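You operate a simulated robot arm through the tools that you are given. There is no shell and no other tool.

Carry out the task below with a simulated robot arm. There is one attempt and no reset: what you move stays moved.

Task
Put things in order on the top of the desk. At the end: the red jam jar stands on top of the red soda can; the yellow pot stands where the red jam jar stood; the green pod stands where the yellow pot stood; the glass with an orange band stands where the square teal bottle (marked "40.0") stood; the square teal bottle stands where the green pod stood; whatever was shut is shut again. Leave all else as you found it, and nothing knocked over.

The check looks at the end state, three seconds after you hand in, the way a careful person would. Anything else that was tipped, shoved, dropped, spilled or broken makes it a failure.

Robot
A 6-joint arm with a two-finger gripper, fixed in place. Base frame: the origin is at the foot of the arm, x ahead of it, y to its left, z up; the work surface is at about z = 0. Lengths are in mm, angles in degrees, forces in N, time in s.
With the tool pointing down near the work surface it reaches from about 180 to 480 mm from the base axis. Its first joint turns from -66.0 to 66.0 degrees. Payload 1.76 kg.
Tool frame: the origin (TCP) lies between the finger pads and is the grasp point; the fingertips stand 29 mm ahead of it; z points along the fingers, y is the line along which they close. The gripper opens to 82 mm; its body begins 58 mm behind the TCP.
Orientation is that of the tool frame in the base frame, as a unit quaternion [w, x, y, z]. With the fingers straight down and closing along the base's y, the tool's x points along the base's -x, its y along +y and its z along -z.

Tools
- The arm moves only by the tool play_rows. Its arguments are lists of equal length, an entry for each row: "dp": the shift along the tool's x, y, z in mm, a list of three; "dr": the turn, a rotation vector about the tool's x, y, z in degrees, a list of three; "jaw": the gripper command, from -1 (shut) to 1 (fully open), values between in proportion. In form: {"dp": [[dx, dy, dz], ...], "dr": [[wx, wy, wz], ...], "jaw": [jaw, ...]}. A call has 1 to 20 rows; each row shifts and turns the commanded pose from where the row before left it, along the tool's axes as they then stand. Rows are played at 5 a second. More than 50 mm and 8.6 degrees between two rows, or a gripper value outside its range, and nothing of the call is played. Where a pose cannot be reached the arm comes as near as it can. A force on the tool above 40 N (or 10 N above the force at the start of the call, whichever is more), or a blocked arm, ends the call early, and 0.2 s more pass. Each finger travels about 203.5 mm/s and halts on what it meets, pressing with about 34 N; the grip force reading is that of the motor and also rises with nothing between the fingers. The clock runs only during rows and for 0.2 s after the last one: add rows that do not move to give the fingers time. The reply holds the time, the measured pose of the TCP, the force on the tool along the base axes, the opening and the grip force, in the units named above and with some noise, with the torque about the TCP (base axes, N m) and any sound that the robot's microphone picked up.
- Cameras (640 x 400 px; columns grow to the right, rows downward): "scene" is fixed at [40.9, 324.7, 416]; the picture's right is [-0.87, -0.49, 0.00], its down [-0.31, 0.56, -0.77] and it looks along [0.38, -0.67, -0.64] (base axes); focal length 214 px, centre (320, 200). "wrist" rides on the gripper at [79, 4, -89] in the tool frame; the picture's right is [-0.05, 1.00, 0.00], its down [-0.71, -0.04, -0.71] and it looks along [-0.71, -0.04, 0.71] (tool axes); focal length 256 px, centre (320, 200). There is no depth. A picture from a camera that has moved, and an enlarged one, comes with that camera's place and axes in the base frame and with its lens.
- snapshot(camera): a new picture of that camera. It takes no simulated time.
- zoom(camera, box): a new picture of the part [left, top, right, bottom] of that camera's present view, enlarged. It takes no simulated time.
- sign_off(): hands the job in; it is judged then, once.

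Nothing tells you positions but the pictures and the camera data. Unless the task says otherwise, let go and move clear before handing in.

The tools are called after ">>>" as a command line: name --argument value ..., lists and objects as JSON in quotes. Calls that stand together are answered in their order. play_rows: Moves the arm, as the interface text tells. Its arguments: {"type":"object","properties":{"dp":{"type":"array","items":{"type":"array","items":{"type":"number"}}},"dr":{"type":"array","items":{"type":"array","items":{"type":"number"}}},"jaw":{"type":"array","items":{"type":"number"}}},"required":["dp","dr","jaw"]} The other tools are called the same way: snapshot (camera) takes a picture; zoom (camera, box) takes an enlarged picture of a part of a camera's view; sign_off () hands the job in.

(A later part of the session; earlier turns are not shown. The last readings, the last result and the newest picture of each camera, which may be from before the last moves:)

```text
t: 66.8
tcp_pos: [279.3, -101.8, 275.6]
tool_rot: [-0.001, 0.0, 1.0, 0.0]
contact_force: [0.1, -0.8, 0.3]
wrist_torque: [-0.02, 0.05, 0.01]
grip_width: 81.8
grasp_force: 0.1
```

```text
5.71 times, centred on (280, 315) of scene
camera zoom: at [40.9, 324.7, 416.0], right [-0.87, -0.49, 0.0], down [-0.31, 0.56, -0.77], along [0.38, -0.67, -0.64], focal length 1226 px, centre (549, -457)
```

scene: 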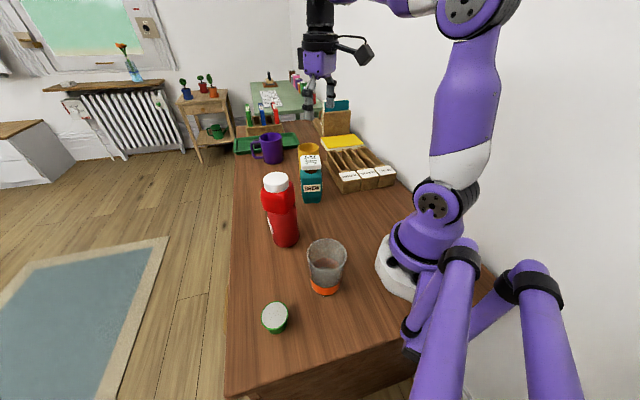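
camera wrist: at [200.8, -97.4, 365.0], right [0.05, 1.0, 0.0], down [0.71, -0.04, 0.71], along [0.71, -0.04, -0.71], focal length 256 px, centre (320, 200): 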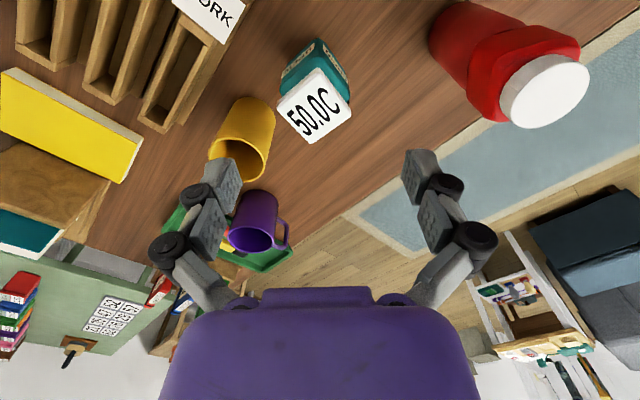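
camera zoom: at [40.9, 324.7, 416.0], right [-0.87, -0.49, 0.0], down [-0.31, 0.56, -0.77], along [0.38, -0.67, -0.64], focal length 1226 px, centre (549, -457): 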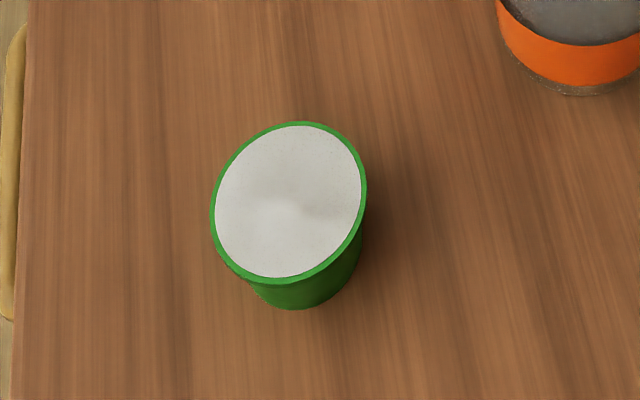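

The bottle is at about (316, -109), 127 mm tall, with faces at about 36° and 126°. I'll align the fingers across its body and come down to just above the lid.

>>> play_rows --dp '[[0, 0, 0], [0, 0, 0], [0, 0, 0], [0, 0, 0], [0, 0, 0], [-12.5, -13.8, 10], [-12.4, -13.8, 20], [0, 0, 35], [0, 0, 30], [0, 0, 0]]' --dr '[[0, 0, -7.2], [0, 0, -7.2], [0, 0, -7.2], [0, 0, -7.2], [0, 0, -7.2], [0, 0, 0], [0, 0, 0], [0, 0, 0], [0, 0, 0], [0, 0, 0]]' --jaw '[1, 1, 1, 1, 1, 1, 1, 1, 1, 1]'

>>> snapshot --camera "wrist"

>>> zoom --camera "scene" --box '[230, 60, 390, 220]'

```text
t: 69.0
tcp_pos: [316.9, -112.5, 177.3]
tool_rot: [0.0, -0.309, 0.951, -0.001]
contact_force: [-0.4, -0.1, 0.2]
wrist_torque: [-0.03, -0.02, 0.03]
grip_width: 82.0
grasp_force: 0.1
```

```text
taken
camera wrist: at [249.6, -154.7, 267.5], right [-0.54, 0.84, 0.0], down [0.59, 0.39, 0.71], along [0.59, 0.38, -0.71], focal length 256 px, centre (320, 200)
```

wrist: 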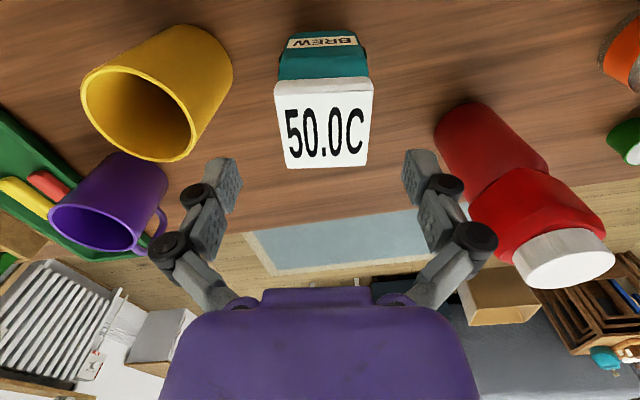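

```text
2.50 times, centred on (310, 140) of scene
camera zoom: at [40.9, 324.7, 416.0], right [-0.87, -0.49, 0.0], down [-0.31, 0.56, -0.77], along [0.38, -0.67, -0.64], focal length 536 px, centre (345, 350)
```

zoom: 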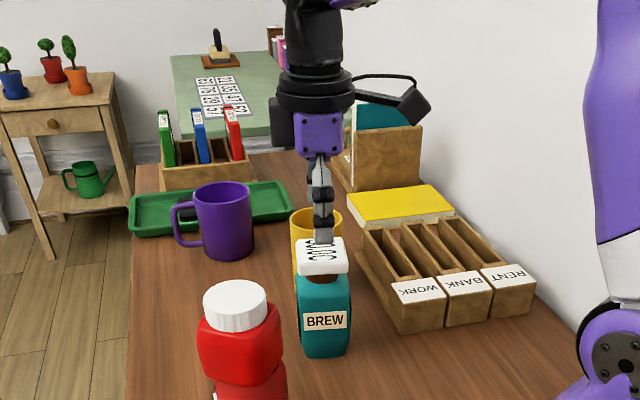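

>>> zoom --camera "wrist" --box '[260, 20, 390, 180]'

```text
2.50 times, centred on (325, 100) of wrist
camera zoom: at [249.6, -154.7, 267.5], right [-0.54, 0.84, 0.0], down [0.59, 0.39, 0.71], along [0.59, 0.38, -0.71], focal length 640 px, centre (308, 450)
```

zoom: 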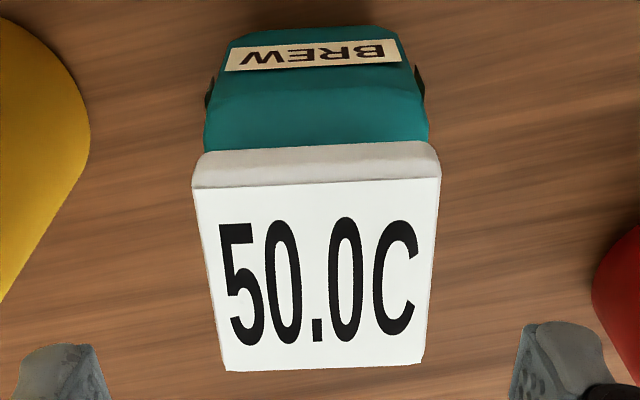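

The lid is square to the tool, and the centre is off by (-3.5, 3) mm. Correcting and descending around the body.

>>> play_rows --dp '[[-3.5, 3, 10], [0, 0, 20], [0, 0, 25], [0, 0, 25], [0, 0, 15], [0, 0, 7], [0, 0, 0]]' --dr '[[0, 0, 0], [0, 0, 0], [0, 0, 0], [0, 0, 0], [0, 0, 0], [0, 0, 0], [0, 0, 0]]' --jaw '[1, 1, 1, 1, 1, 1, 1]'

>>> snapshot --camera "wrist"

>>> zoom --camera "scene" --box '[250, 100, 370, 220]'

```text
t: 70.4
tcp_pos: [317.6, -107.9, 79.8]
tool_rot: [0.004, -0.31, 0.951, -0.003]
contact_force: [-4.5, 3.2, 14.8]
wrist_torque: [0.05, -0.11, 0.04]
grip_width: 82.3
grasp_force: 0.1
stopped in row 6: the force on the tool passed its limit at 59 N (the readings are from after the stop); the commanded pose is now the measured one
```

```text
taken
camera wrist: at [250.7, -150.5, 169.3], right [-0.55, 0.84, -0.01], down [0.59, 0.39, 0.71], along [0.6, 0.38, -0.7], focal length 256 px, centre (320, 200)
```

wrist: 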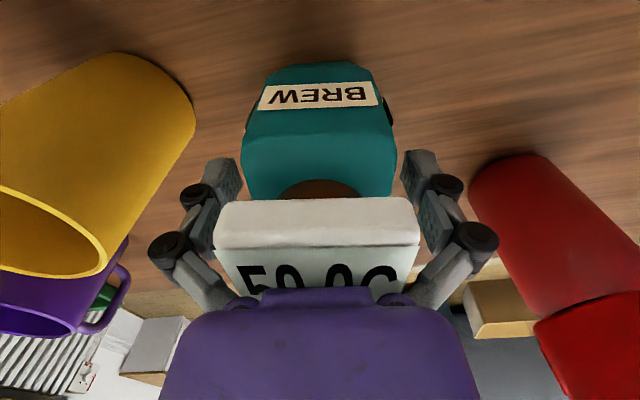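

```text
3.33 times, centred on (310, 160) of scene
camera zoom: at [40.9, 324.7, 416.0], right [-0.87, -0.49, 0.0], down [-0.31, 0.56, -0.77], along [0.38, -0.67, -0.64], focal length 715 px, centre (353, 333)
```

zoom: 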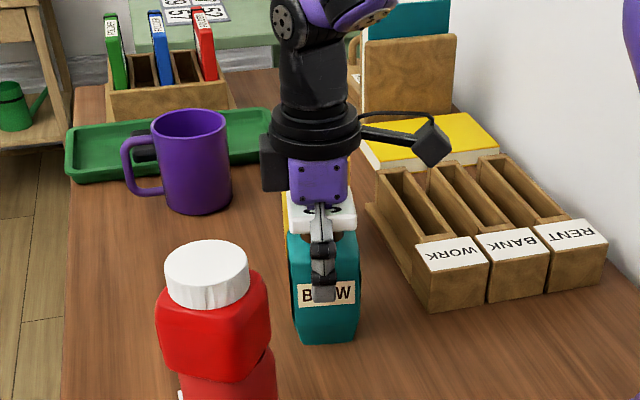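

The proximal finger links touched the lid's edge at this depth, so I must grip higher. I'll back up about 12 mm and check that the bottle is undisturbed.

>>> play_rows --dp '[[0, 0, -6], [0, 0, -7], [0, 0, 0]]' --dr '[[0, 0, 0], [0, 0, 0], [0, 0, 0]]' --jaw '[1, 1, 1]'

>>> snapshot --camera "wrist"

>>> zoom --camera "scene" --box '[250, 100, 370, 220]'

```text
t: 71.2
tcp_pos: [317.8, -108.2, 92.5]
tool_rot: [0.003, -0.309, 0.951, -0.003]
contact_force: [0.3, 0.1, 1.0]
wrist_torque: [0.03, -0.02, 0.02]
grip_width: 82.1
grasp_force: 0.1
```

```text
taken
camera wrist: at [249.4, -150.2, 182.6], right [-0.54, 0.84, -0.01], down [0.59, 0.39, 0.71], along [0.6, 0.38, -0.7], focal length 256 px, centre (320, 200)
```

wrist: 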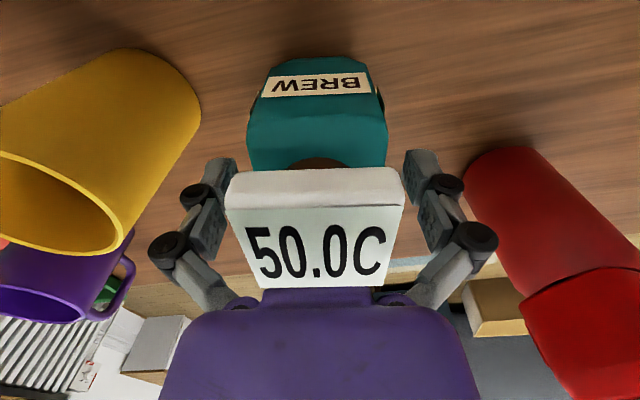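

```text
3.33 times, centred on (310, 160) of scene
camera zoom: at [40.9, 324.7, 416.0], right [-0.87, -0.49, 0.0], down [-0.31, 0.56, -0.77], along [0.38, -0.67, -0.64], focal length 715 px, centre (353, 333)
```

zoom: 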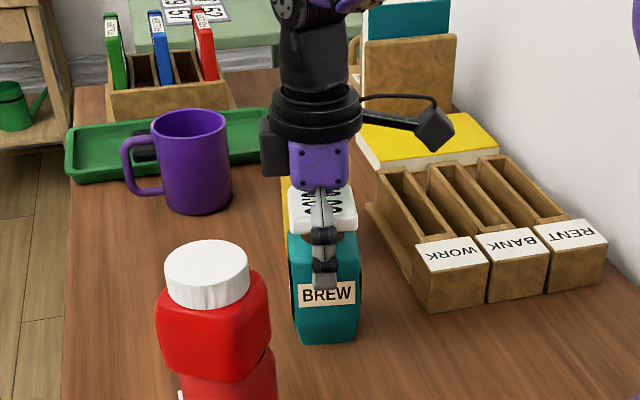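

The bottle is standing undisturbed. I'll level the tool (0.4° tilt), then close the fingers on the body at this height.

>>> play_rows --dp '[[0, 0, 0], [0, 0, 0], [0, 0, 0], [0, 0, 0], [0, 0, 0]]' --dr '[[-0.4, 0.2, 0], [0, 0, 0], [0, 0, 0], [0, 0, 0], [0, 0, 0]]' --jaw '[1, 1, 0.6, -1, -1]'

>>> snapshot --camera "wrist"

>>> zoom --camera "scene" --box '[250, 100, 370, 220]'

```text
t: 72.4
tcp_pos: [317.3, -107.0, 93.6]
tool_rot: [0.001, -0.31, 0.951, -0.001]
contact_force: [-3.8, 3.2, 16.6]
wrist_torque: [-0.04, 0.16, -0.04]
grip_width: 57.6
grasp_force: 33.8
```

```text
taken
camera wrist: at [250.6, -150.9, 182.9], right [-0.54, 0.84, 0.0], down [0.59, 0.39, 0.71], along [0.59, 0.38, -0.71], focal length 256 px, centre (320, 200)
```

wrist: 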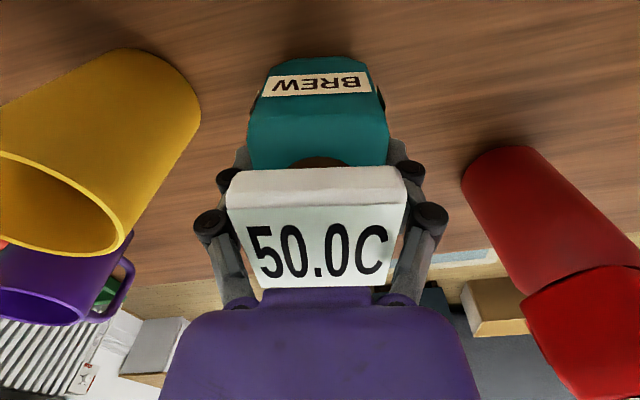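

```text
3.33 times, centred on (310, 160) of scene
camera zoom: at [40.9, 324.7, 416.0], right [-0.87, -0.49, 0.0], down [-0.31, 0.56, -0.77], along [0.38, -0.67, -0.64], focal length 715 px, centre (353, 333)
```

zoom: 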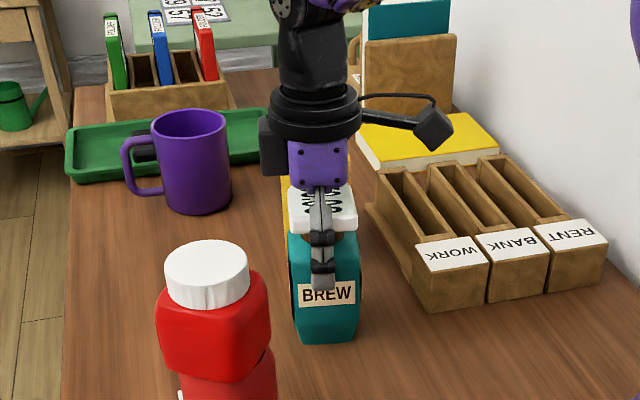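

Gripped at 57.6 mm. A small test lift first.

>>> play_rows --dp '[[0, 0, -4], [0, 0, -8], [0, 0, -10], [0, 0, 0]]' --dr '[[0, 0, 0], [0, 0, 0], [0, 0, 0], [0, 0, 0]]' --jaw '[-1, -1, -1, -1]'

>>> snapshot --camera "wrist"

>>> zoom --camera "scene" --box '[250, 100, 370, 220]'

```text
t: 73.4
tcp_pos: [317.1, -106.6, 113.7]
tool_rot: [0.0, -0.309, 0.951, 0.0]
contact_force: [-0.2, 0.2, -3.4]
wrist_torque: [0.01, -0.05, -0.01]
grip_width: 57.7
grasp_force: 34.5
```

```text
taken
camera wrist: at [250.6, -149.3, 204.2], right [-0.54, 0.84, 0.0], down [0.59, 0.39, 0.71], along [0.59, 0.38, -0.71], focal length 256 px, centre (320, 200)
```

wrist: 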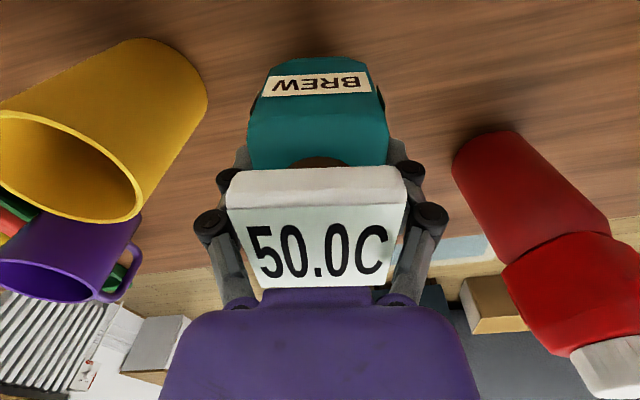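

```text
3.33 times, centred on (310, 160) of scene
camera zoom: at [40.9, 324.7, 416.0], right [-0.87, -0.49, 0.0], down [-0.31, 0.56, -0.77], along [0.38, -0.67, -0.64], focal length 715 px, centre (353, 333)
```

zoom: 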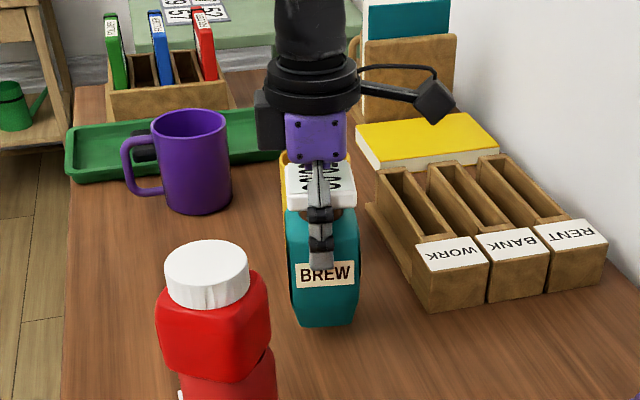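

The bottle lifts cleanly with its lid (about 3.4 N). Moving it to the pod's old place at low height over the clear desk.

>>> play_rows --dp '[[0, 0, -15], [-28.5, -3.36, 0], [-28.5, -3.36, 0], [-28.5, -3.36, 0], [-28.5, -3.36, 0], [-28.5, -3.36, 0], [0, 0, 0], [0, 0, 0]]' --dr '[[0, 0, 0], [0, 0, 0], [0, 0, 0], [0, 0, 0], [0, 0, 0], [0, 0, 0], [0, 0, 0], [0, 0, 0]]' --jaw '[-1, -1, -1, -1, -1, -1, -1, -1]'

>>> snapshot --camera "wrist"

>>> zoom --camera "scene" --box '[220, 100, 380, 260]'

```text
t: 75.2
tcp_pos: [445.5, -37.1, 125.8]
tool_rot: [0.0, -0.308, 0.951, 0.0]
contact_force: [-0.2, 0.0, -3.4]
wrist_torque: [0.0, -0.03, 0.01]
grip_width: 57.6
grasp_force: 34.3
```

```text
taken
camera wrist: at [378.6, -80.2, 216.3], right [-0.54, 0.84, 0.0], down [0.59, 0.39, 0.71], along [0.59, 0.38, -0.71], focal length 256 px, centre (320, 200)
```

wrist: 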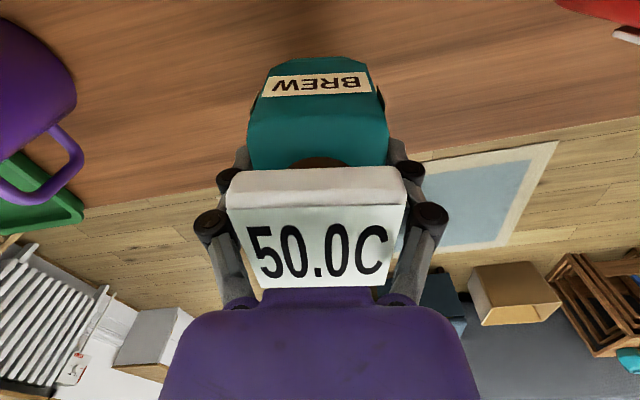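

```text
2.50 times, centred on (300, 180) of scene
camera zoom: at [41.0, 324.7, 416.0], right [-0.87, -0.49, 0.0], down [-0.31, 0.56, -0.77], along [0.38, -0.67, -0.64], focal length 536 px, centre (370, 250)
```

zoom: 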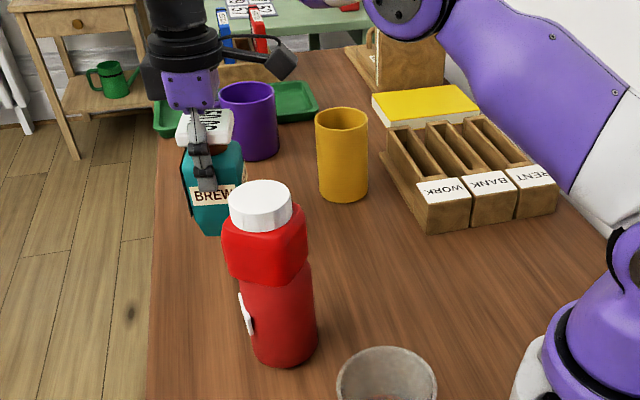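

>>> play_rows --dp '[[2.25, 2, 10], [0, 0, 10], [0, 0, 6], [0, 0, 0], [0, 0, 0]]' --dr '[[0, 0, 0], [0, 0, 0], [0, 0, 0], [0, 0, 0], [0, 0, 0]]' --jaw '[-1, -1, -1, -1, -1]'

>>> snapshot --camera "wrist"

```text
t: 76.4
tcp_pos: [441.5, -37.3, 102.5]
tool_rot: [0.0, -0.309, 0.951, -0.001]
contact_force: [0.4, -0.2, -3.2]
wrist_torque: [0.0, -0.03, -0.01]
grip_width: 57.4
grasp_force: 33.8
```

```text
taken
camera wrist: at [374.9, -79.4, 192.3], right [-0.54, 0.84, 0.0], down [0.59, 0.39, 0.71], along [0.59, 0.38, -0.71], focal length 256 px, centre (320, 200)
```

wrist: 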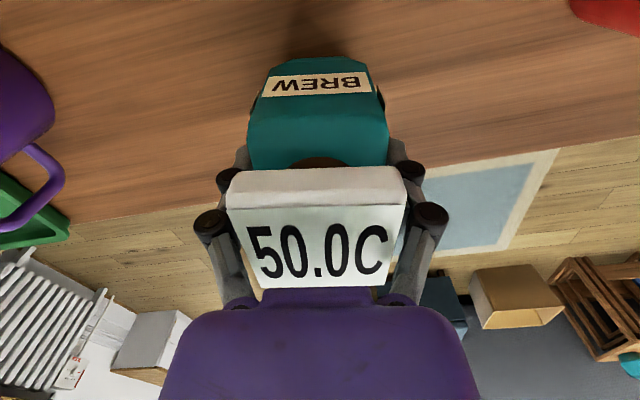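

>>> play_rows --dp '[[0, 0, 4], [0, 0, 2], [0, 0, 1], [0, 0, 0]]' --dr '[[0, 0, 0], [0, 0, 0], [0, 0, 0], [0, 0, 0]]' --jaw '[-1, -1, -1, -1]'

```text
t: 77.4
tcp_pos: [440.1, -37.6, 94.9]
tool_rot: [0.0, -0.309, 0.951, 0.0]
contact_force: [0.3, -0.9, -3.8]
wrist_torque: [0.02, -0.01, 0.01]
grip_width: 57.5
grasp_force: 33.7
```

>>> play_rows --dp '[[0, 0, 1], [0, 0, 0]]' --dr '[[0, 0, 0], [0, 0, 0]]' --jaw '[-1, -1]'

```text
t: 78.0
tcp_pos: [439.6, -37.0, 94.3]
tool_rot: [0.0, -0.309, 0.951, 0.0]
contact_force: [-0.7, -0.1, -3.7]
wrist_torque: [0.0, -0.03, 0.05]
grip_width: 57.5
grasp_force: 34.3
```

>>> play_rows --dp '[[-1, 0, 1], [0, 0, 0]]' --dr '[[0, 0, 0], [0, 0, 0]]' --jaw '[-1, -1]'

>>> snapshot --camera "wrist"

```text
t: 78.6
tcp_pos: [441.7, -36.5, 94.5]
tool_rot: [0.0, -0.309, 0.951, 0.0]
contact_force: [-0.5, -0.2, -4.0]
wrist_torque: [0.04, -0.01, 0.01]
grip_width: 57.5
grasp_force: 34.5
```

```text
taken
camera wrist: at [375.1, -80.0, 183.9], right [-0.54, 0.84, 0.0], down [0.59, 0.39, 0.71], along [0.59, 0.38, -0.71], focal length 256 px, centre (320, 200)
```

wrist: 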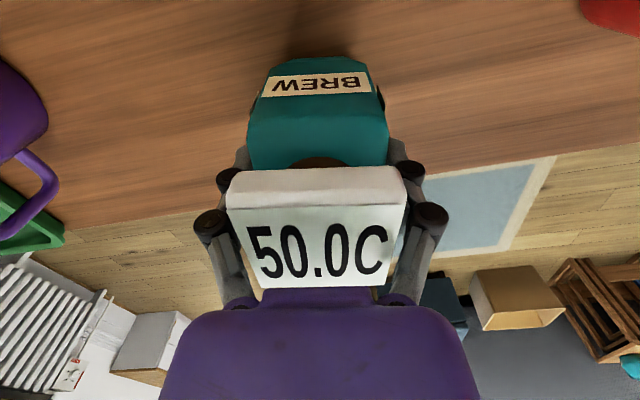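

>>> play_rows --dp '[[0, 0, 1], [0, 0, 0]]' --dr '[[0, 0, 0], [0, 0, 0]]' --jaw '[-1, -1]'

```text
t: 79.2
tcp_pos: [442.3, -37.9, 92.2]
tool_rot: [0.001, -0.31, 0.951, -0.001]
contact_force: [-1.2, 0.1, 3.0]
wrist_torque: [0.02, 0.03, -0.06]
grip_width: 57.7
grasp_force: 34.2
```

Touchdown (force change about 7 N). Releasing.

>>> play_rows --dp '[[0, 0, 0], [0, 0, 0], [0, 0, 0], [0, 0, 0]]' --dr '[[0, 0, 0], [0, 0, 0], [0, 0, 0], [0, 0, 0]]' --jaw '[0.5, 0.75, 1, 1]'

>>> snapshot --camera "wrist"

>>> zoom --camera "scene" --box '[220, 100, 380, 260]'

```text
t: 80.2
tcp_pos: [440.9, -37.5, 92.7]
tool_rot: [0.0, -0.309, 0.951, 0.001]
contact_force: [0.5, 0.4, 0.0]
wrist_torque: [0.01, 0.01, -0.03]
grip_width: 81.7
grasp_force: 0.0
```

```text
taken
camera wrist: at [374.8, -80.2, 182.6], right [-0.54, 0.84, 0.0], down [0.59, 0.39, 0.71], along [0.59, 0.38, -0.71], focal length 256 px, centre (320, 200)
```

wrist: 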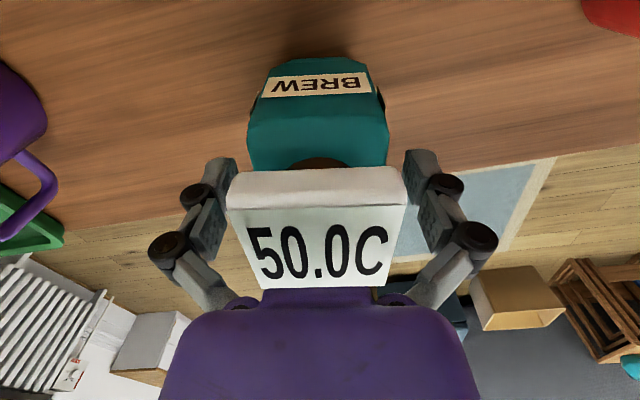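

```text
2.50 times, centred on (300, 180) of scene
camera zoom: at [40.9, 324.7, 416.0], right [-0.87, -0.49, 0.0], down [-0.31, 0.56, -0.77], along [0.38, -0.67, -0.64], focal length 536 px, centre (370, 250)
```

zoom: 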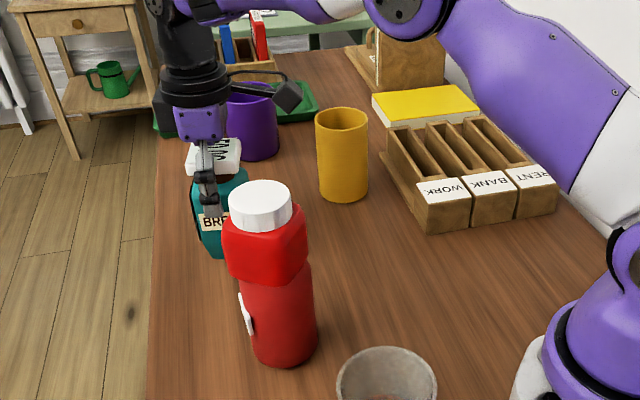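

The bottle stands where the pod was. Rising straight up, then turning to zero yaw and travelling high toward the glass.

>>> play_rows --dp '[[0, 0, -8], [0, 0, -25], [0, 0, -35], [0, 0, -35], [0, 0, 0], [0, 0, 0], [0, 0, 0], [0, 0, 0], [0, 0, 0], [0, 0, 0]]' --dr '[[0, 0, 0], [0, 0, 0], [0, 0, 0], [0, 0, 0], [0, 0, 7.2], [0, 0, 7.2], [0, 0, 7.2], [0, 0, 7.2], [0, 0, 7.2], [0, 0, 0]]' --jaw '[1, 1, 1, 1, 1, 1, 1, 1, 1, 1]'

>>> snapshot --camera "wrist"

```text
t: 82.4
tcp_pos: [439.6, -36.5, 194.9]
tool_rot: [0.001, 0.0, 1.0, 0.0]
contact_force: [-0.2, -0.1, 0.0]
wrist_torque: [0.03, 0.03, 0.0]
grip_width: 82.1
grasp_force: 0.0
```

```text
taken
camera wrist: at [360.9, -32.3, 285.7], right [0.05, 1.0, 0.0], down [0.71, -0.04, 0.71], along [0.71, -0.04, -0.71], focal length 256 px, centre (320, 200)
```

wrist: 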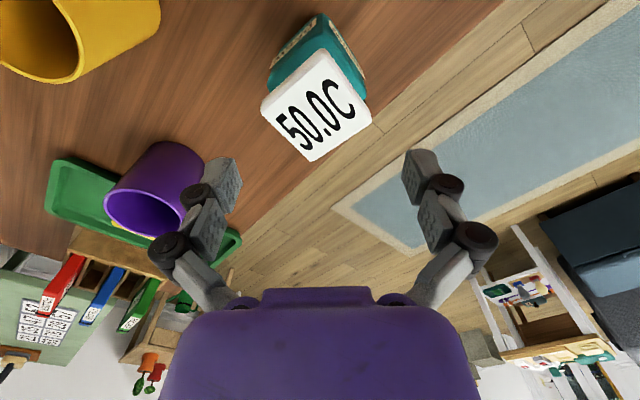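

Bottle measures at about (439.5, -37.5), right where the pod was. Now travelling to the glass.

>>> play_rows --dp '[[25, 1.6, -16], [25, 1.6, -16], [25, 1.6, -16], [25, 1.6, -16], [27.5, 7.5, -5], [27.5, 7.5, -5], [27.5, 7.5, -5], [27.5, 7.5, -5], [10, 27.5, 0], [10, 27.5, 0], [10, 27.5, 0], [10, 27.5, 0], [0, 0, 0]]' --dr '[[0, 0, 0], [0, 0, 0], [0, 0, 0], [0, 0, 0], [0, 0, 0], [0, 0, 0], [0, 0, 0], [0, 0, 0], [0, 0, 0], [0, 0, 0], [0, 0, 0], [0, 0, 0], [0, 0, 0]]' --jaw '[1, 1, 1, 1, 1, 1, 1, 1, 1, 1, 1, 1, 1]'

>>> snapshot --camera "wrist"

>>> snapshot --camera "scene"

```text
t: 85.2
tcp_pos: [191.8, 107.9, 279.1]
tool_rot: [0.0, 0.001, 1.0, 0.0]
contact_force: [0.1, -0.5, 0.5]
wrist_torque: [-0.01, 0.0, 0.01]
grip_width: 82.0
grasp_force: 0.1
```

```text
taken
camera wrist: at [113.5, 112.4, 369.1], right [0.05, 1.0, 0.0], down [0.71, -0.04, 0.71], along [0.71, -0.04, -0.71], focal length 256 px, centre (320, 200)
```

wrist: 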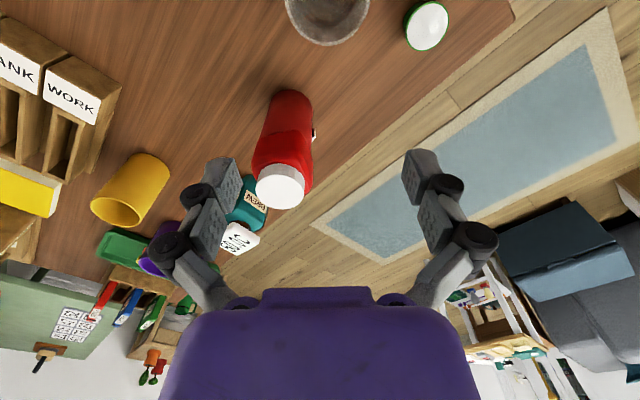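

```text
taken
```

scene: 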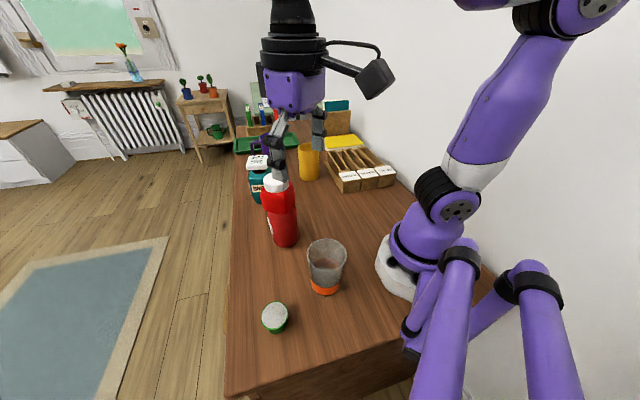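

>>> play_rows --dp '[[14, 3, 15], [14, 3, 15], [14, 3, 15], [0, 0, 0]]' --dr '[[0, 0, 0], [0, 0, 0], [0, 0, 0], [0, 0, 0]]' --jaw '[1, 1, 1, 1]'

>>> snapshot --camera "wrist"

>>> snapshot --camera "scene"

```text
t: 86.2
tcp_pos: [152.1, 120.3, 233.8]
tool_rot: [0.0, 0.001, 1.0, 0.001]
contact_force: [0.2, -0.4, -1.1]
wrist_torque: [0.0, 0.03, 0.04]
grip_width: 82.1
grasp_force: 0.1
```

```text
taken
camera wrist: at [72.6, 124.3, 324.7], right [0.05, 1.0, 0.0], down [0.71, -0.04, 0.71], along [0.71, -0.04, -0.71], focal length 256 px, centre (320, 200)
```

wrist: 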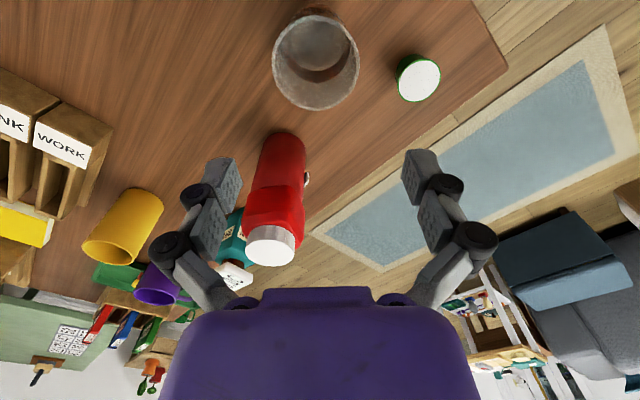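

```text
taken
```

scene: 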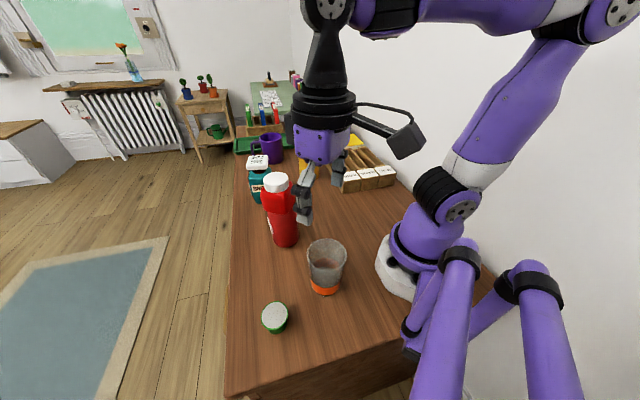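

>>> zoom --camera "wrist" --box '[255, 0, 375, 120]'

>>> zoom --camera "scene" --box '[290, 225, 365, 305]'

>>> zoom --camera "wrist" --box '[220, 120, 340, 280]'

```text
3.33 times, centred on (315, 60) of wrist
camera zoom: at [72.6, 124.3, 324.7], right [0.05, 1.0, 0.0], down [0.71, -0.04, 0.71], along [0.71, -0.04, -0.71], focal length 853 px, centre (337, 667)
```

zoom: 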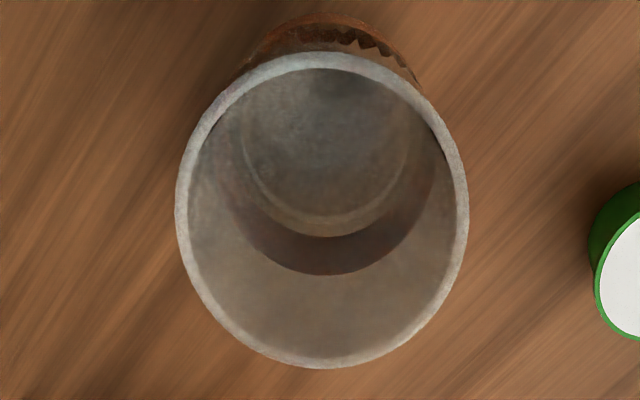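

```text
5.00 times, centred on (328, 265) of scene
camera zoom: at [40.9, 324.7, 416.0], right [-0.87, -0.49, 0.0], down [-0.31, 0.56, -0.77], along [0.38, -0.67, -0.64], focal length 1072 px, centre (282, -125)
```

zoom: 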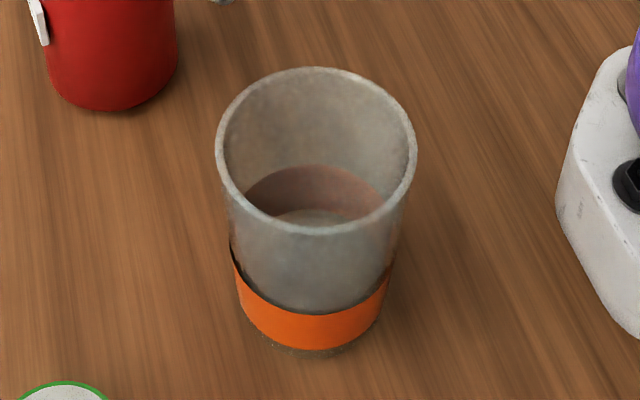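

```text
2.50 times, centred on (280, 200) of wrist
camera zoom: at [72.6, 124.3, 324.7], right [0.05, 1.0, 0.0], down [0.71, -0.04, 0.71], along [0.71, -0.04, -0.71], focal length 640 px, centre (420, 200)
```

zoom: 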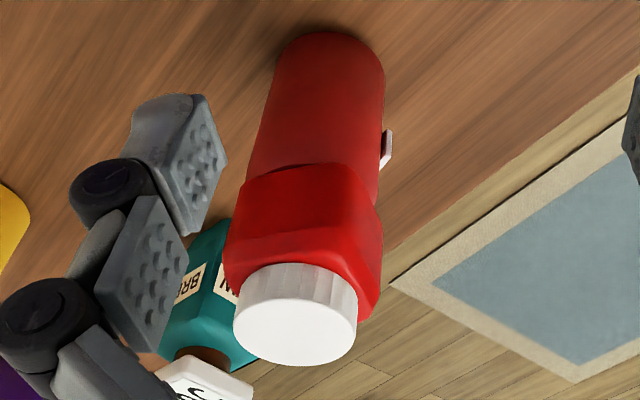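

The jar stack looks well centred. The glass is at about (145.2, 117), 98 mm tall with a 72 mm rim; I'll align and lower until the fingertips are just above the rim.

>>> play_rows --dp '[[6.6, -3.3, 10], [0, 0, 30], [0, 0, 30], [0, 0, 22], [0, 0, 0]]' --dr '[[0, 0, 0], [0, 0, 0], [0, 0, 0], [0, 0, 0], [0, 0, 0]]' --jaw '[1, 1, 1, 1, 1]'

>>> snapshot --camera "wrist"

>>> snapshot --camera "scene"

```text
t: 87.4
tcp_pos: [141.8, 114.2, 142.4]
tool_rot: [0.001, 0.0, 1.0, -0.001]
contact_force: [0.1, 0.3, -0.5]
wrist_torque: [0.0, 0.03, 0.0]
grip_width: 82.1
grasp_force: 0.0
```

```text
taken
camera wrist: at [62.4, 119.3, 231.2], right [0.05, 1.0, 0.0], down [0.71, -0.04, 0.71], along [0.71, -0.04, -0.71], focal length 256 px, centre (320, 200)
```

wrist: 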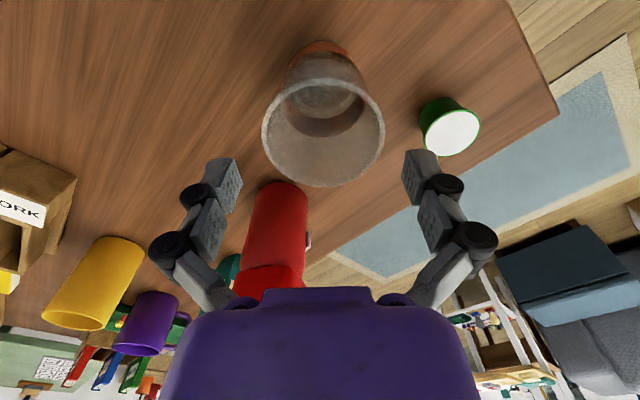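

```text
taken
```

scene: 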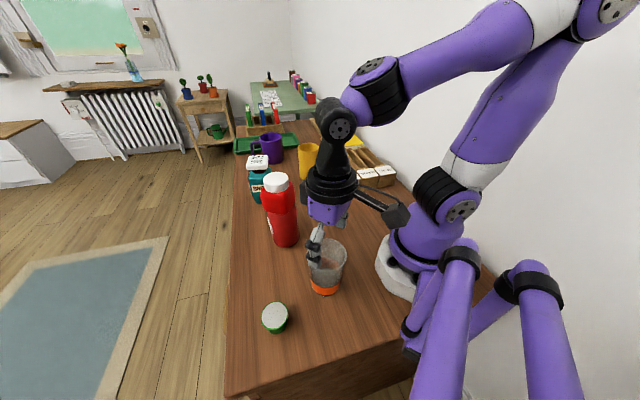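

>>> play_rows --dp '[[-4, 2.2, 0], [0, 0, 4], [0, 0, 0]]' --dr '[[0, 0, 0], [0, 0, 0], [0, 0, 0]]' --jaw '[1, 1, 1]'

>>> snapshot --camera "wrist"

>>> zoom --camera "scene" --box '[270, 180, 420, 310]'

```text
t: 88.2
tcp_pos: [146.8, 116.5, 137.5]
tool_rot: [0.001, 0.0, 1.0, 0.0]
contact_force: [0.6, 0.3, -0.1]
wrist_torque: [0.01, -0.02, 0.0]
grip_width: 81.9
grasp_force: 0.1
```

```text
taken
camera wrist: at [67.1, 121.2, 227.2], right [0.05, 1.0, 0.0], down [0.71, -0.04, 0.71], along [0.71, -0.04, -0.71], focal length 256 px, centre (320, 200)
```

wrist: 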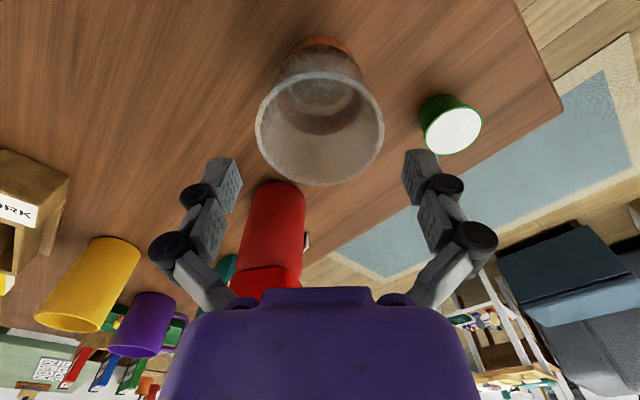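

```text
3.08 times, centred on (345, 245) of scene
camera zoom: at [40.9, 324.7, 416.0], right [-0.87, -0.49, 0.0], down [-0.31, 0.56, -0.77], along [0.38, -0.67, -0.64], focal length 660 px, centre (243, 62)
```

zoom: 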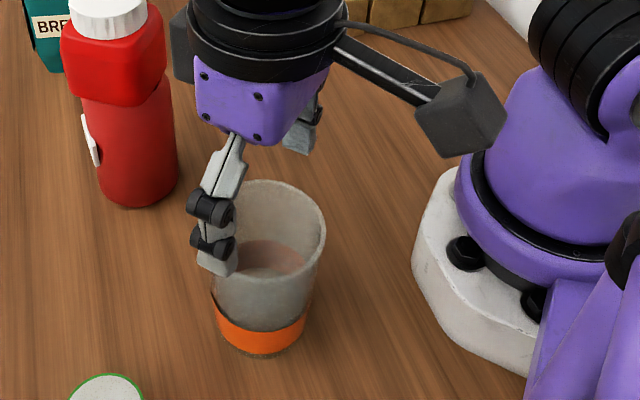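

Alignment is within 1 mm. Descending slowly around the glass.

>>> play_rows --dp '[[0, 0, 10], [0, 0, 12], [0, 0, 14], [0, 0, 14], [0, 0, 10], [0, 0, 6], [0, 0, 0]]' --dr '[[0, 0, 0], [0, 0, 0], [0, 0, 0], [0, 0, 0], [0, 0, 0], [0, 0, 0], [0, 0, 0]]' --jaw '[1, 1, 1, 1, 1, 1, 1]'

>>> snapshot --camera "wrist"

>>> zoom --camera "scene" --box '[270, 180, 420, 310]'

```text
t: 89.8
tcp_pos: [146.4, 117.1, 71.8]
tool_rot: [0.001, 0.001, 1.0, 0.0]
contact_force: [0.2, 0.1, -0.4]
wrist_torque: [-0.01, -0.01, 0.05]
grip_width: 82.0
grasp_force: 0.0
```

```text
taken
camera wrist: at [66.8, 122.2, 162.3], right [0.05, 1.0, 0.0], down [0.71, -0.04, 0.71], along [0.71, -0.04, -0.71], focal length 256 px, centre (320, 200)
```

wrist: 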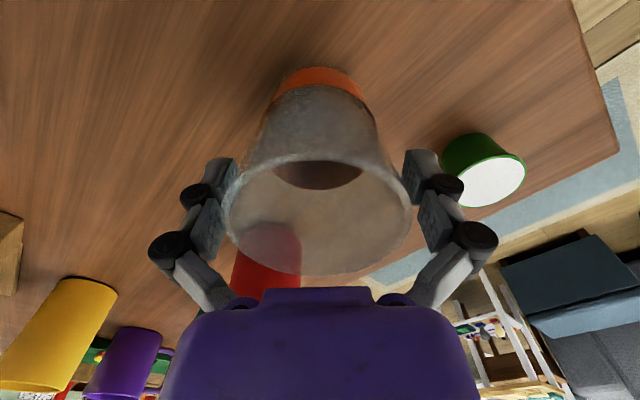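

```text
3.08 times, centred on (345, 245) of scene
camera zoom: at [40.9, 324.7, 416.0], right [-0.87, -0.49, 0.0], down [-0.31, 0.56, -0.77], along [0.38, -0.67, -0.64], focal length 660 px, centre (243, 62)
```

zoom: 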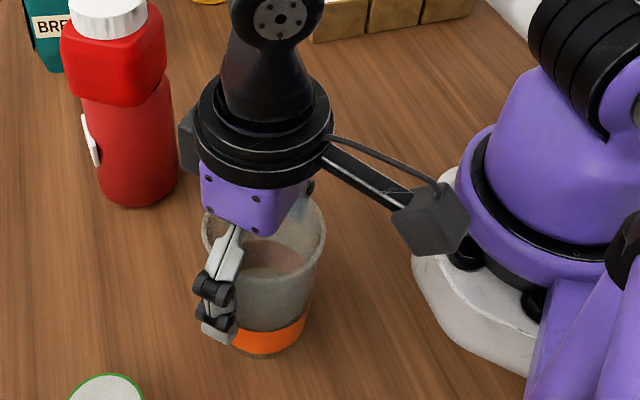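

>>> play_rows --dp '[[0, 0, 0], [0, 0, 0], [0, 0, 0]]' --dr '[[0, 0, 0], [0, 0, 0], [0, 0, 0]]' --jaw '[0.75, -1, -1]'

>>> snapshot --camera "wrist"

```text
t: 90.6
tcp_pos: [147.0, 117.3, 72.7]
tool_rot: [0.001, 0.0, 1.0, 0.0]
contact_force: [-2.5, -3.5, 13.6]
wrist_torque: [0.12, 0.16, 0.05]
grip_width: 69.1
grasp_force: 34.5
```

```text
taken
camera wrist: at [66.9, 122.2, 162.5], right [0.05, 1.0, 0.0], down [0.71, -0.04, 0.71], along [0.71, -0.04, -0.71], focal length 256 px, centre (320, 200)
```

wrist: 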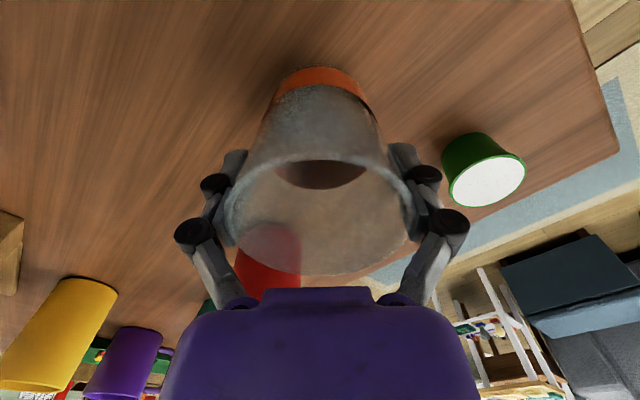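

Gripped at 69 mm. Gentle test lift.

>>> play_rows --dp '[[0, 0, -3], [0, 0, -6], [0, 0, -10], [0, 0, 0]]' --dr '[[0, 0, 0], [0, 0, 0], [0, 0, 0], [0, 0, 0]]' --jaw '[-1, -1, -1, -1]'

>>> snapshot --camera "wrist"

>>> zoom --camera "scene" --box '[270, 180, 420, 310]'

```text
t: 91.6
tcp_pos: [146.2, 116.2, 91.2]
tool_rot: [0.0, 0.0, 1.0, 0.0]
contact_force: [-0.7, -0.4, -1.8]
wrist_torque: [0.01, -0.03, 0.02]
grip_width: 68.9
grasp_force: 33.8
```

```text
taken
camera wrist: at [67.2, 121.4, 181.3], right [0.05, 1.0, 0.0], down [0.71, -0.04, 0.71], along [0.71, -0.04, -0.71], focal length 256 px, centre (320, 200)
```

wrist: 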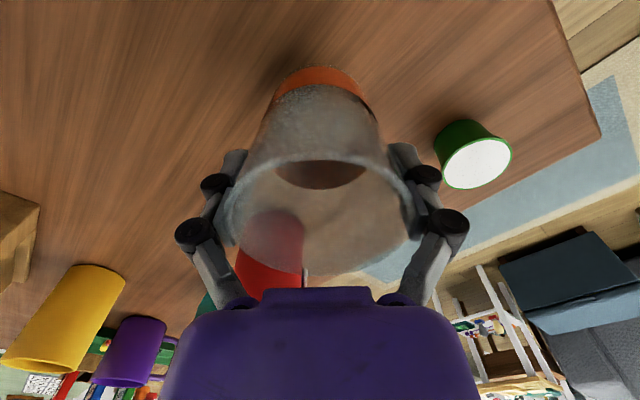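

```text
3.08 times, centred on (345, 245) of scene
camera zoom: at [40.9, 324.7, 416.0], right [-0.87, -0.49, 0.0], down [-0.31, 0.56, -0.77], along [0.38, -0.67, -0.64], focal length 660 px, centre (243, 62)
```

zoom: 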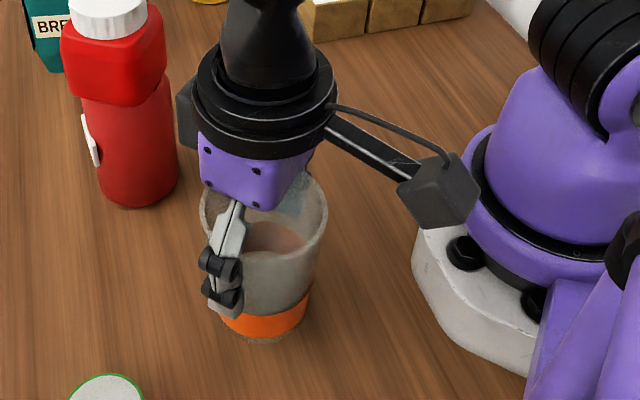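

Glass and band lift together. Raising it vertically, then carrying it around the base side of the stack.

>>> play_rows --dp '[[0, 0, -15], [0, 0, -25], [0, 0, -30], [0, 0, -30], [0, 0, -30], [0, 0, -15], [-15, -18, -8], [-15, -19, -8], [-15, -19, -4], [-10, -26.7, -1], [-10, -26.7, -1], [-10, -26.7, -1], [-17.5, -18.75, 2], [-17.5, -18.75, 2], [-17.5, -18.75, 2], [-17.5, -18.75, 2], [0, 0, 0]]' --dr '[[0, 0, 0], [0, 0, 0], [0, 0, 0], [0, 0, 0], [0, 0, 0], [0, 0, 0], [0, 0, 0], [0, 0, 0], [0, 0, 0], [0, 0, 0], [0, 0, 0], [0, 0, 0], [0, 0, 0], [0, 0, 0], [0, 0, 0], [0, 0, 0], [0, 0, 0]]' --jaw '[-1, -1, -1, -1, -1, -1, -1, -1, -1, -1, -1, -1, -1, -1, -1, -1, -1]'

>>> snapshot --camera "wrist"

>>> snapshot --camera "scene"

```text
t: 95.2
tcp_pos: [292.0, -93.6, 250.3]
tool_rot: [0.001, 0.0, 1.0, 0.0]
contact_force: [-0.4, 0.0, -1.5]
wrist_torque: [-0.02, 0.0, 0.0]
grip_width: 68.8
grasp_force: 34.0
```

```text
taken
camera wrist: at [212.9, -89.3, 341.6], right [0.05, 1.0, 0.0], down [0.71, -0.04, 0.71], along [0.71, -0.04, -0.71], focal length 256 px, centre (320, 200)
```

wrist: 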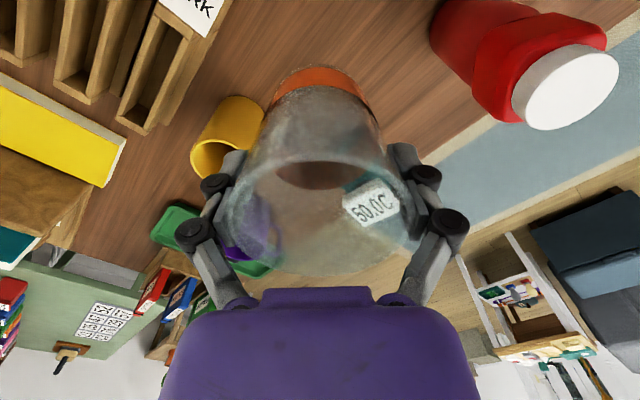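

```text
taken
```

scene: 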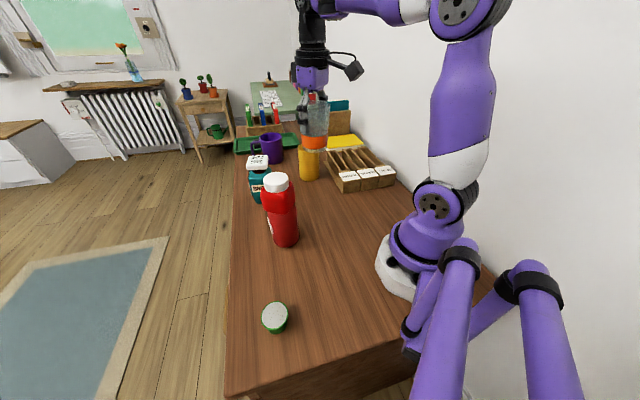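

Moving over the bottle's old place (316, -109) and lowering to about 30 mm above the desk.

>>> play_rows --dp '[[-12.65, -7.85, 10], [-12.65, -7.85, 10], [0, 0, 30], [0, 0, 35], [0, 0, 35], [0, 0, 25], [0, 0, 0], [0, 0, 0]]' --dr '[[0, 0, 0], [0, 0, 0], [0, 0, 0], [0, 0, 0], [0, 0, 0], [0, 0, 0], [0, 0, 0], [0, 0, 0]]' --jaw '[-1, -1, -1, -1, -1, -1, -1, -1]'

>>> snapshot --camera "wrist"

>>> zoom --camera "scene" --box '[220, 100, 400, 240]'

```text
t: 97.0
tcp_pos: [318.7, -109.1, 106.4]
tool_rot: [0.001, 0.0, 1.0, 0.001]
contact_force: [-1.1, 0.3, -0.7]
wrist_torque: [-0.02, 0.03, 0.01]
grip_width: 68.9
grasp_force: 34.1
```

```text
taken
camera wrist: at [238.2, -103.6, 196.2], right [0.05, 1.0, 0.0], down [0.71, -0.04, 0.71], along [0.71, -0.04, -0.71], focal length 256 px, centre (320, 200)
```

wrist: 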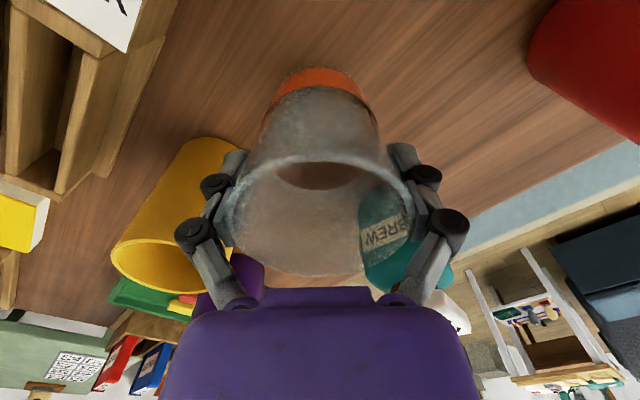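

```text
2.86 times, centred on (310, 170) of scene
camera zoom: at [40.9, 324.7, 416.0], right [-0.87, -0.49, 0.0], down [-0.31, 0.56, -0.77], along [0.38, -0.67, -0.64], focal length 613 px, centre (349, 286)
```

zoom: 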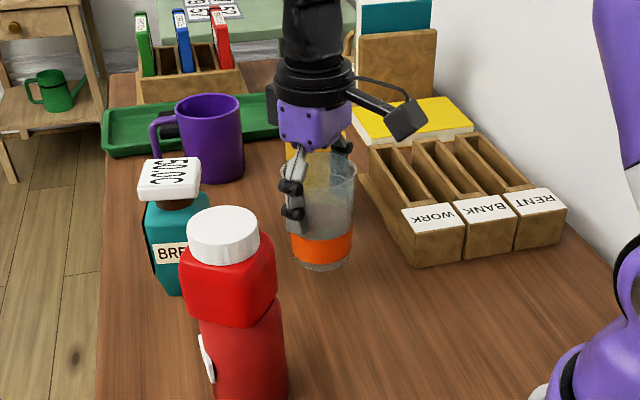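

>>> play_rows --dp '[[0.5, -0.8, 12], [0, 0, 10], [0, 0, 5], [0, 0, 2], [0, 0, 0]]' --dr '[[0, 0, 0], [0, 0, 0], [0, 0, 0], [0, 0, 0], [0, 0, 0]]' --jaw '[-1, -1, -1, -1, -1]'

>>> snapshot --camera "wrist"

```text
t: 98.2
tcp_pos: [314.6, -110.0, 78.0]
tool_rot: [0.0, 0.0, 1.0, 0.0]
contact_force: [0.4, -0.5, -2.0]
wrist_torque: [-0.03, 0.02, -0.05]
grip_width: 69.0
grasp_force: 34.1
```

```text
taken
camera wrist: at [237.3, -105.9, 167.8], right [0.05, 1.0, 0.0], down [0.71, -0.04, 0.71], along [0.71, -0.04, -0.71], focal length 256 px, centre (320, 200)
```

wrist: 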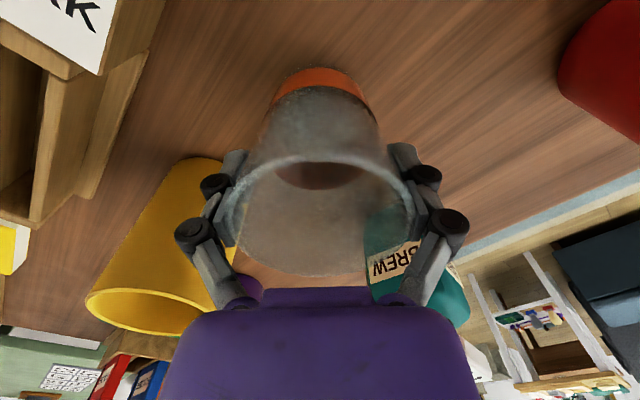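

>>> play_rows --dp '[[-1.3, 0.7, 2], [0, 0, 1.5], [0, 0, 0]]' --dr '[[0, 0, 0], [0, 0, 0], [0, 0, 0]]' --jaw '[-1, -1, -1]'

>>> snapshot --camera "wrist"

```text
t: 99.0
tcp_pos: [319.5, -109.8, 74.5]
tool_rot: [0.001, -0.001, 1.0, 0.0]
contact_force: [0.8, 0.1, -1.9]
wrist_torque: [0.05, 0.03, -0.02]
grip_width: 68.8
grasp_force: 34.0
```

```text
taken
camera wrist: at [239.0, -105.0, 164.8], right [0.05, 1.0, 0.0], down [0.71, -0.04, 0.71], along [0.71, -0.04, -0.71], focal length 256 px, centre (320, 200)
```

wrist: 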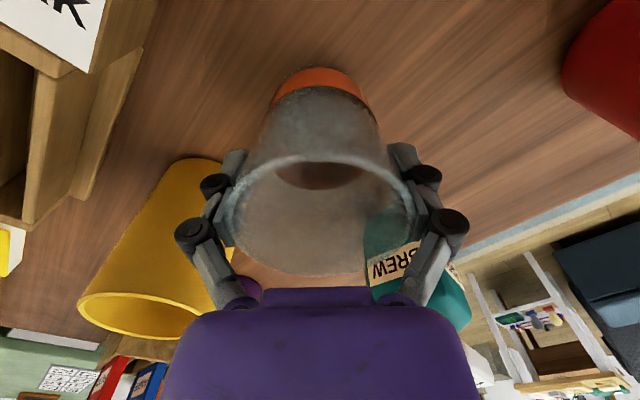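

>>> play_rows --dp '[[0.7, 0, 1], [0, 0, 0]]' --dr '[[0, 0, 0], [0, 0, 0]]' --jaw '[-1, -1]'

```text
t: 99.6
tcp_pos: [317.6, -110.3, 74.4]
tool_rot: [0.001, 0.0, 1.0, -0.001]
contact_force: [-0.8, 0.6, -2.2]
wrist_torque: [0.03, 0.0, -0.02]
grip_width: 68.9
grasp_force: 34.2
```

>>> play_rows --dp '[[0, 0, 1], [0, 0, 0]]' --dr '[[0, 0, 0], [0, 0, 0]]' --jaw '[-1, -1]'

```text
t: 100.2
tcp_pos: [317.2, -109.3, 73.7]
tool_rot: [0.002, 0.0, 1.0, 0.0]
contact_force: [0.4, 0.2, -1.1]
wrist_torque: [0.0, 0.02, 0.0]
grip_width: 68.9
grasp_force: 33.8
```

>>> play_rows --dp '[[0, 0, 0.8], [0, 0, 0]]' --dr '[[0, 0, 0], [0, 0, 0]]' --jaw '[-1, -1]'

```text
t: 100.8
tcp_pos: [318.5, -110.6, 73.2]
tool_rot: [0.002, 0.001, 1.0, 0.0]
contact_force: [-0.2, 0.0, 0.0]
wrist_torque: [0.08, 0.04, 0.01]
grip_width: 69.0
grasp_force: 34.7
```

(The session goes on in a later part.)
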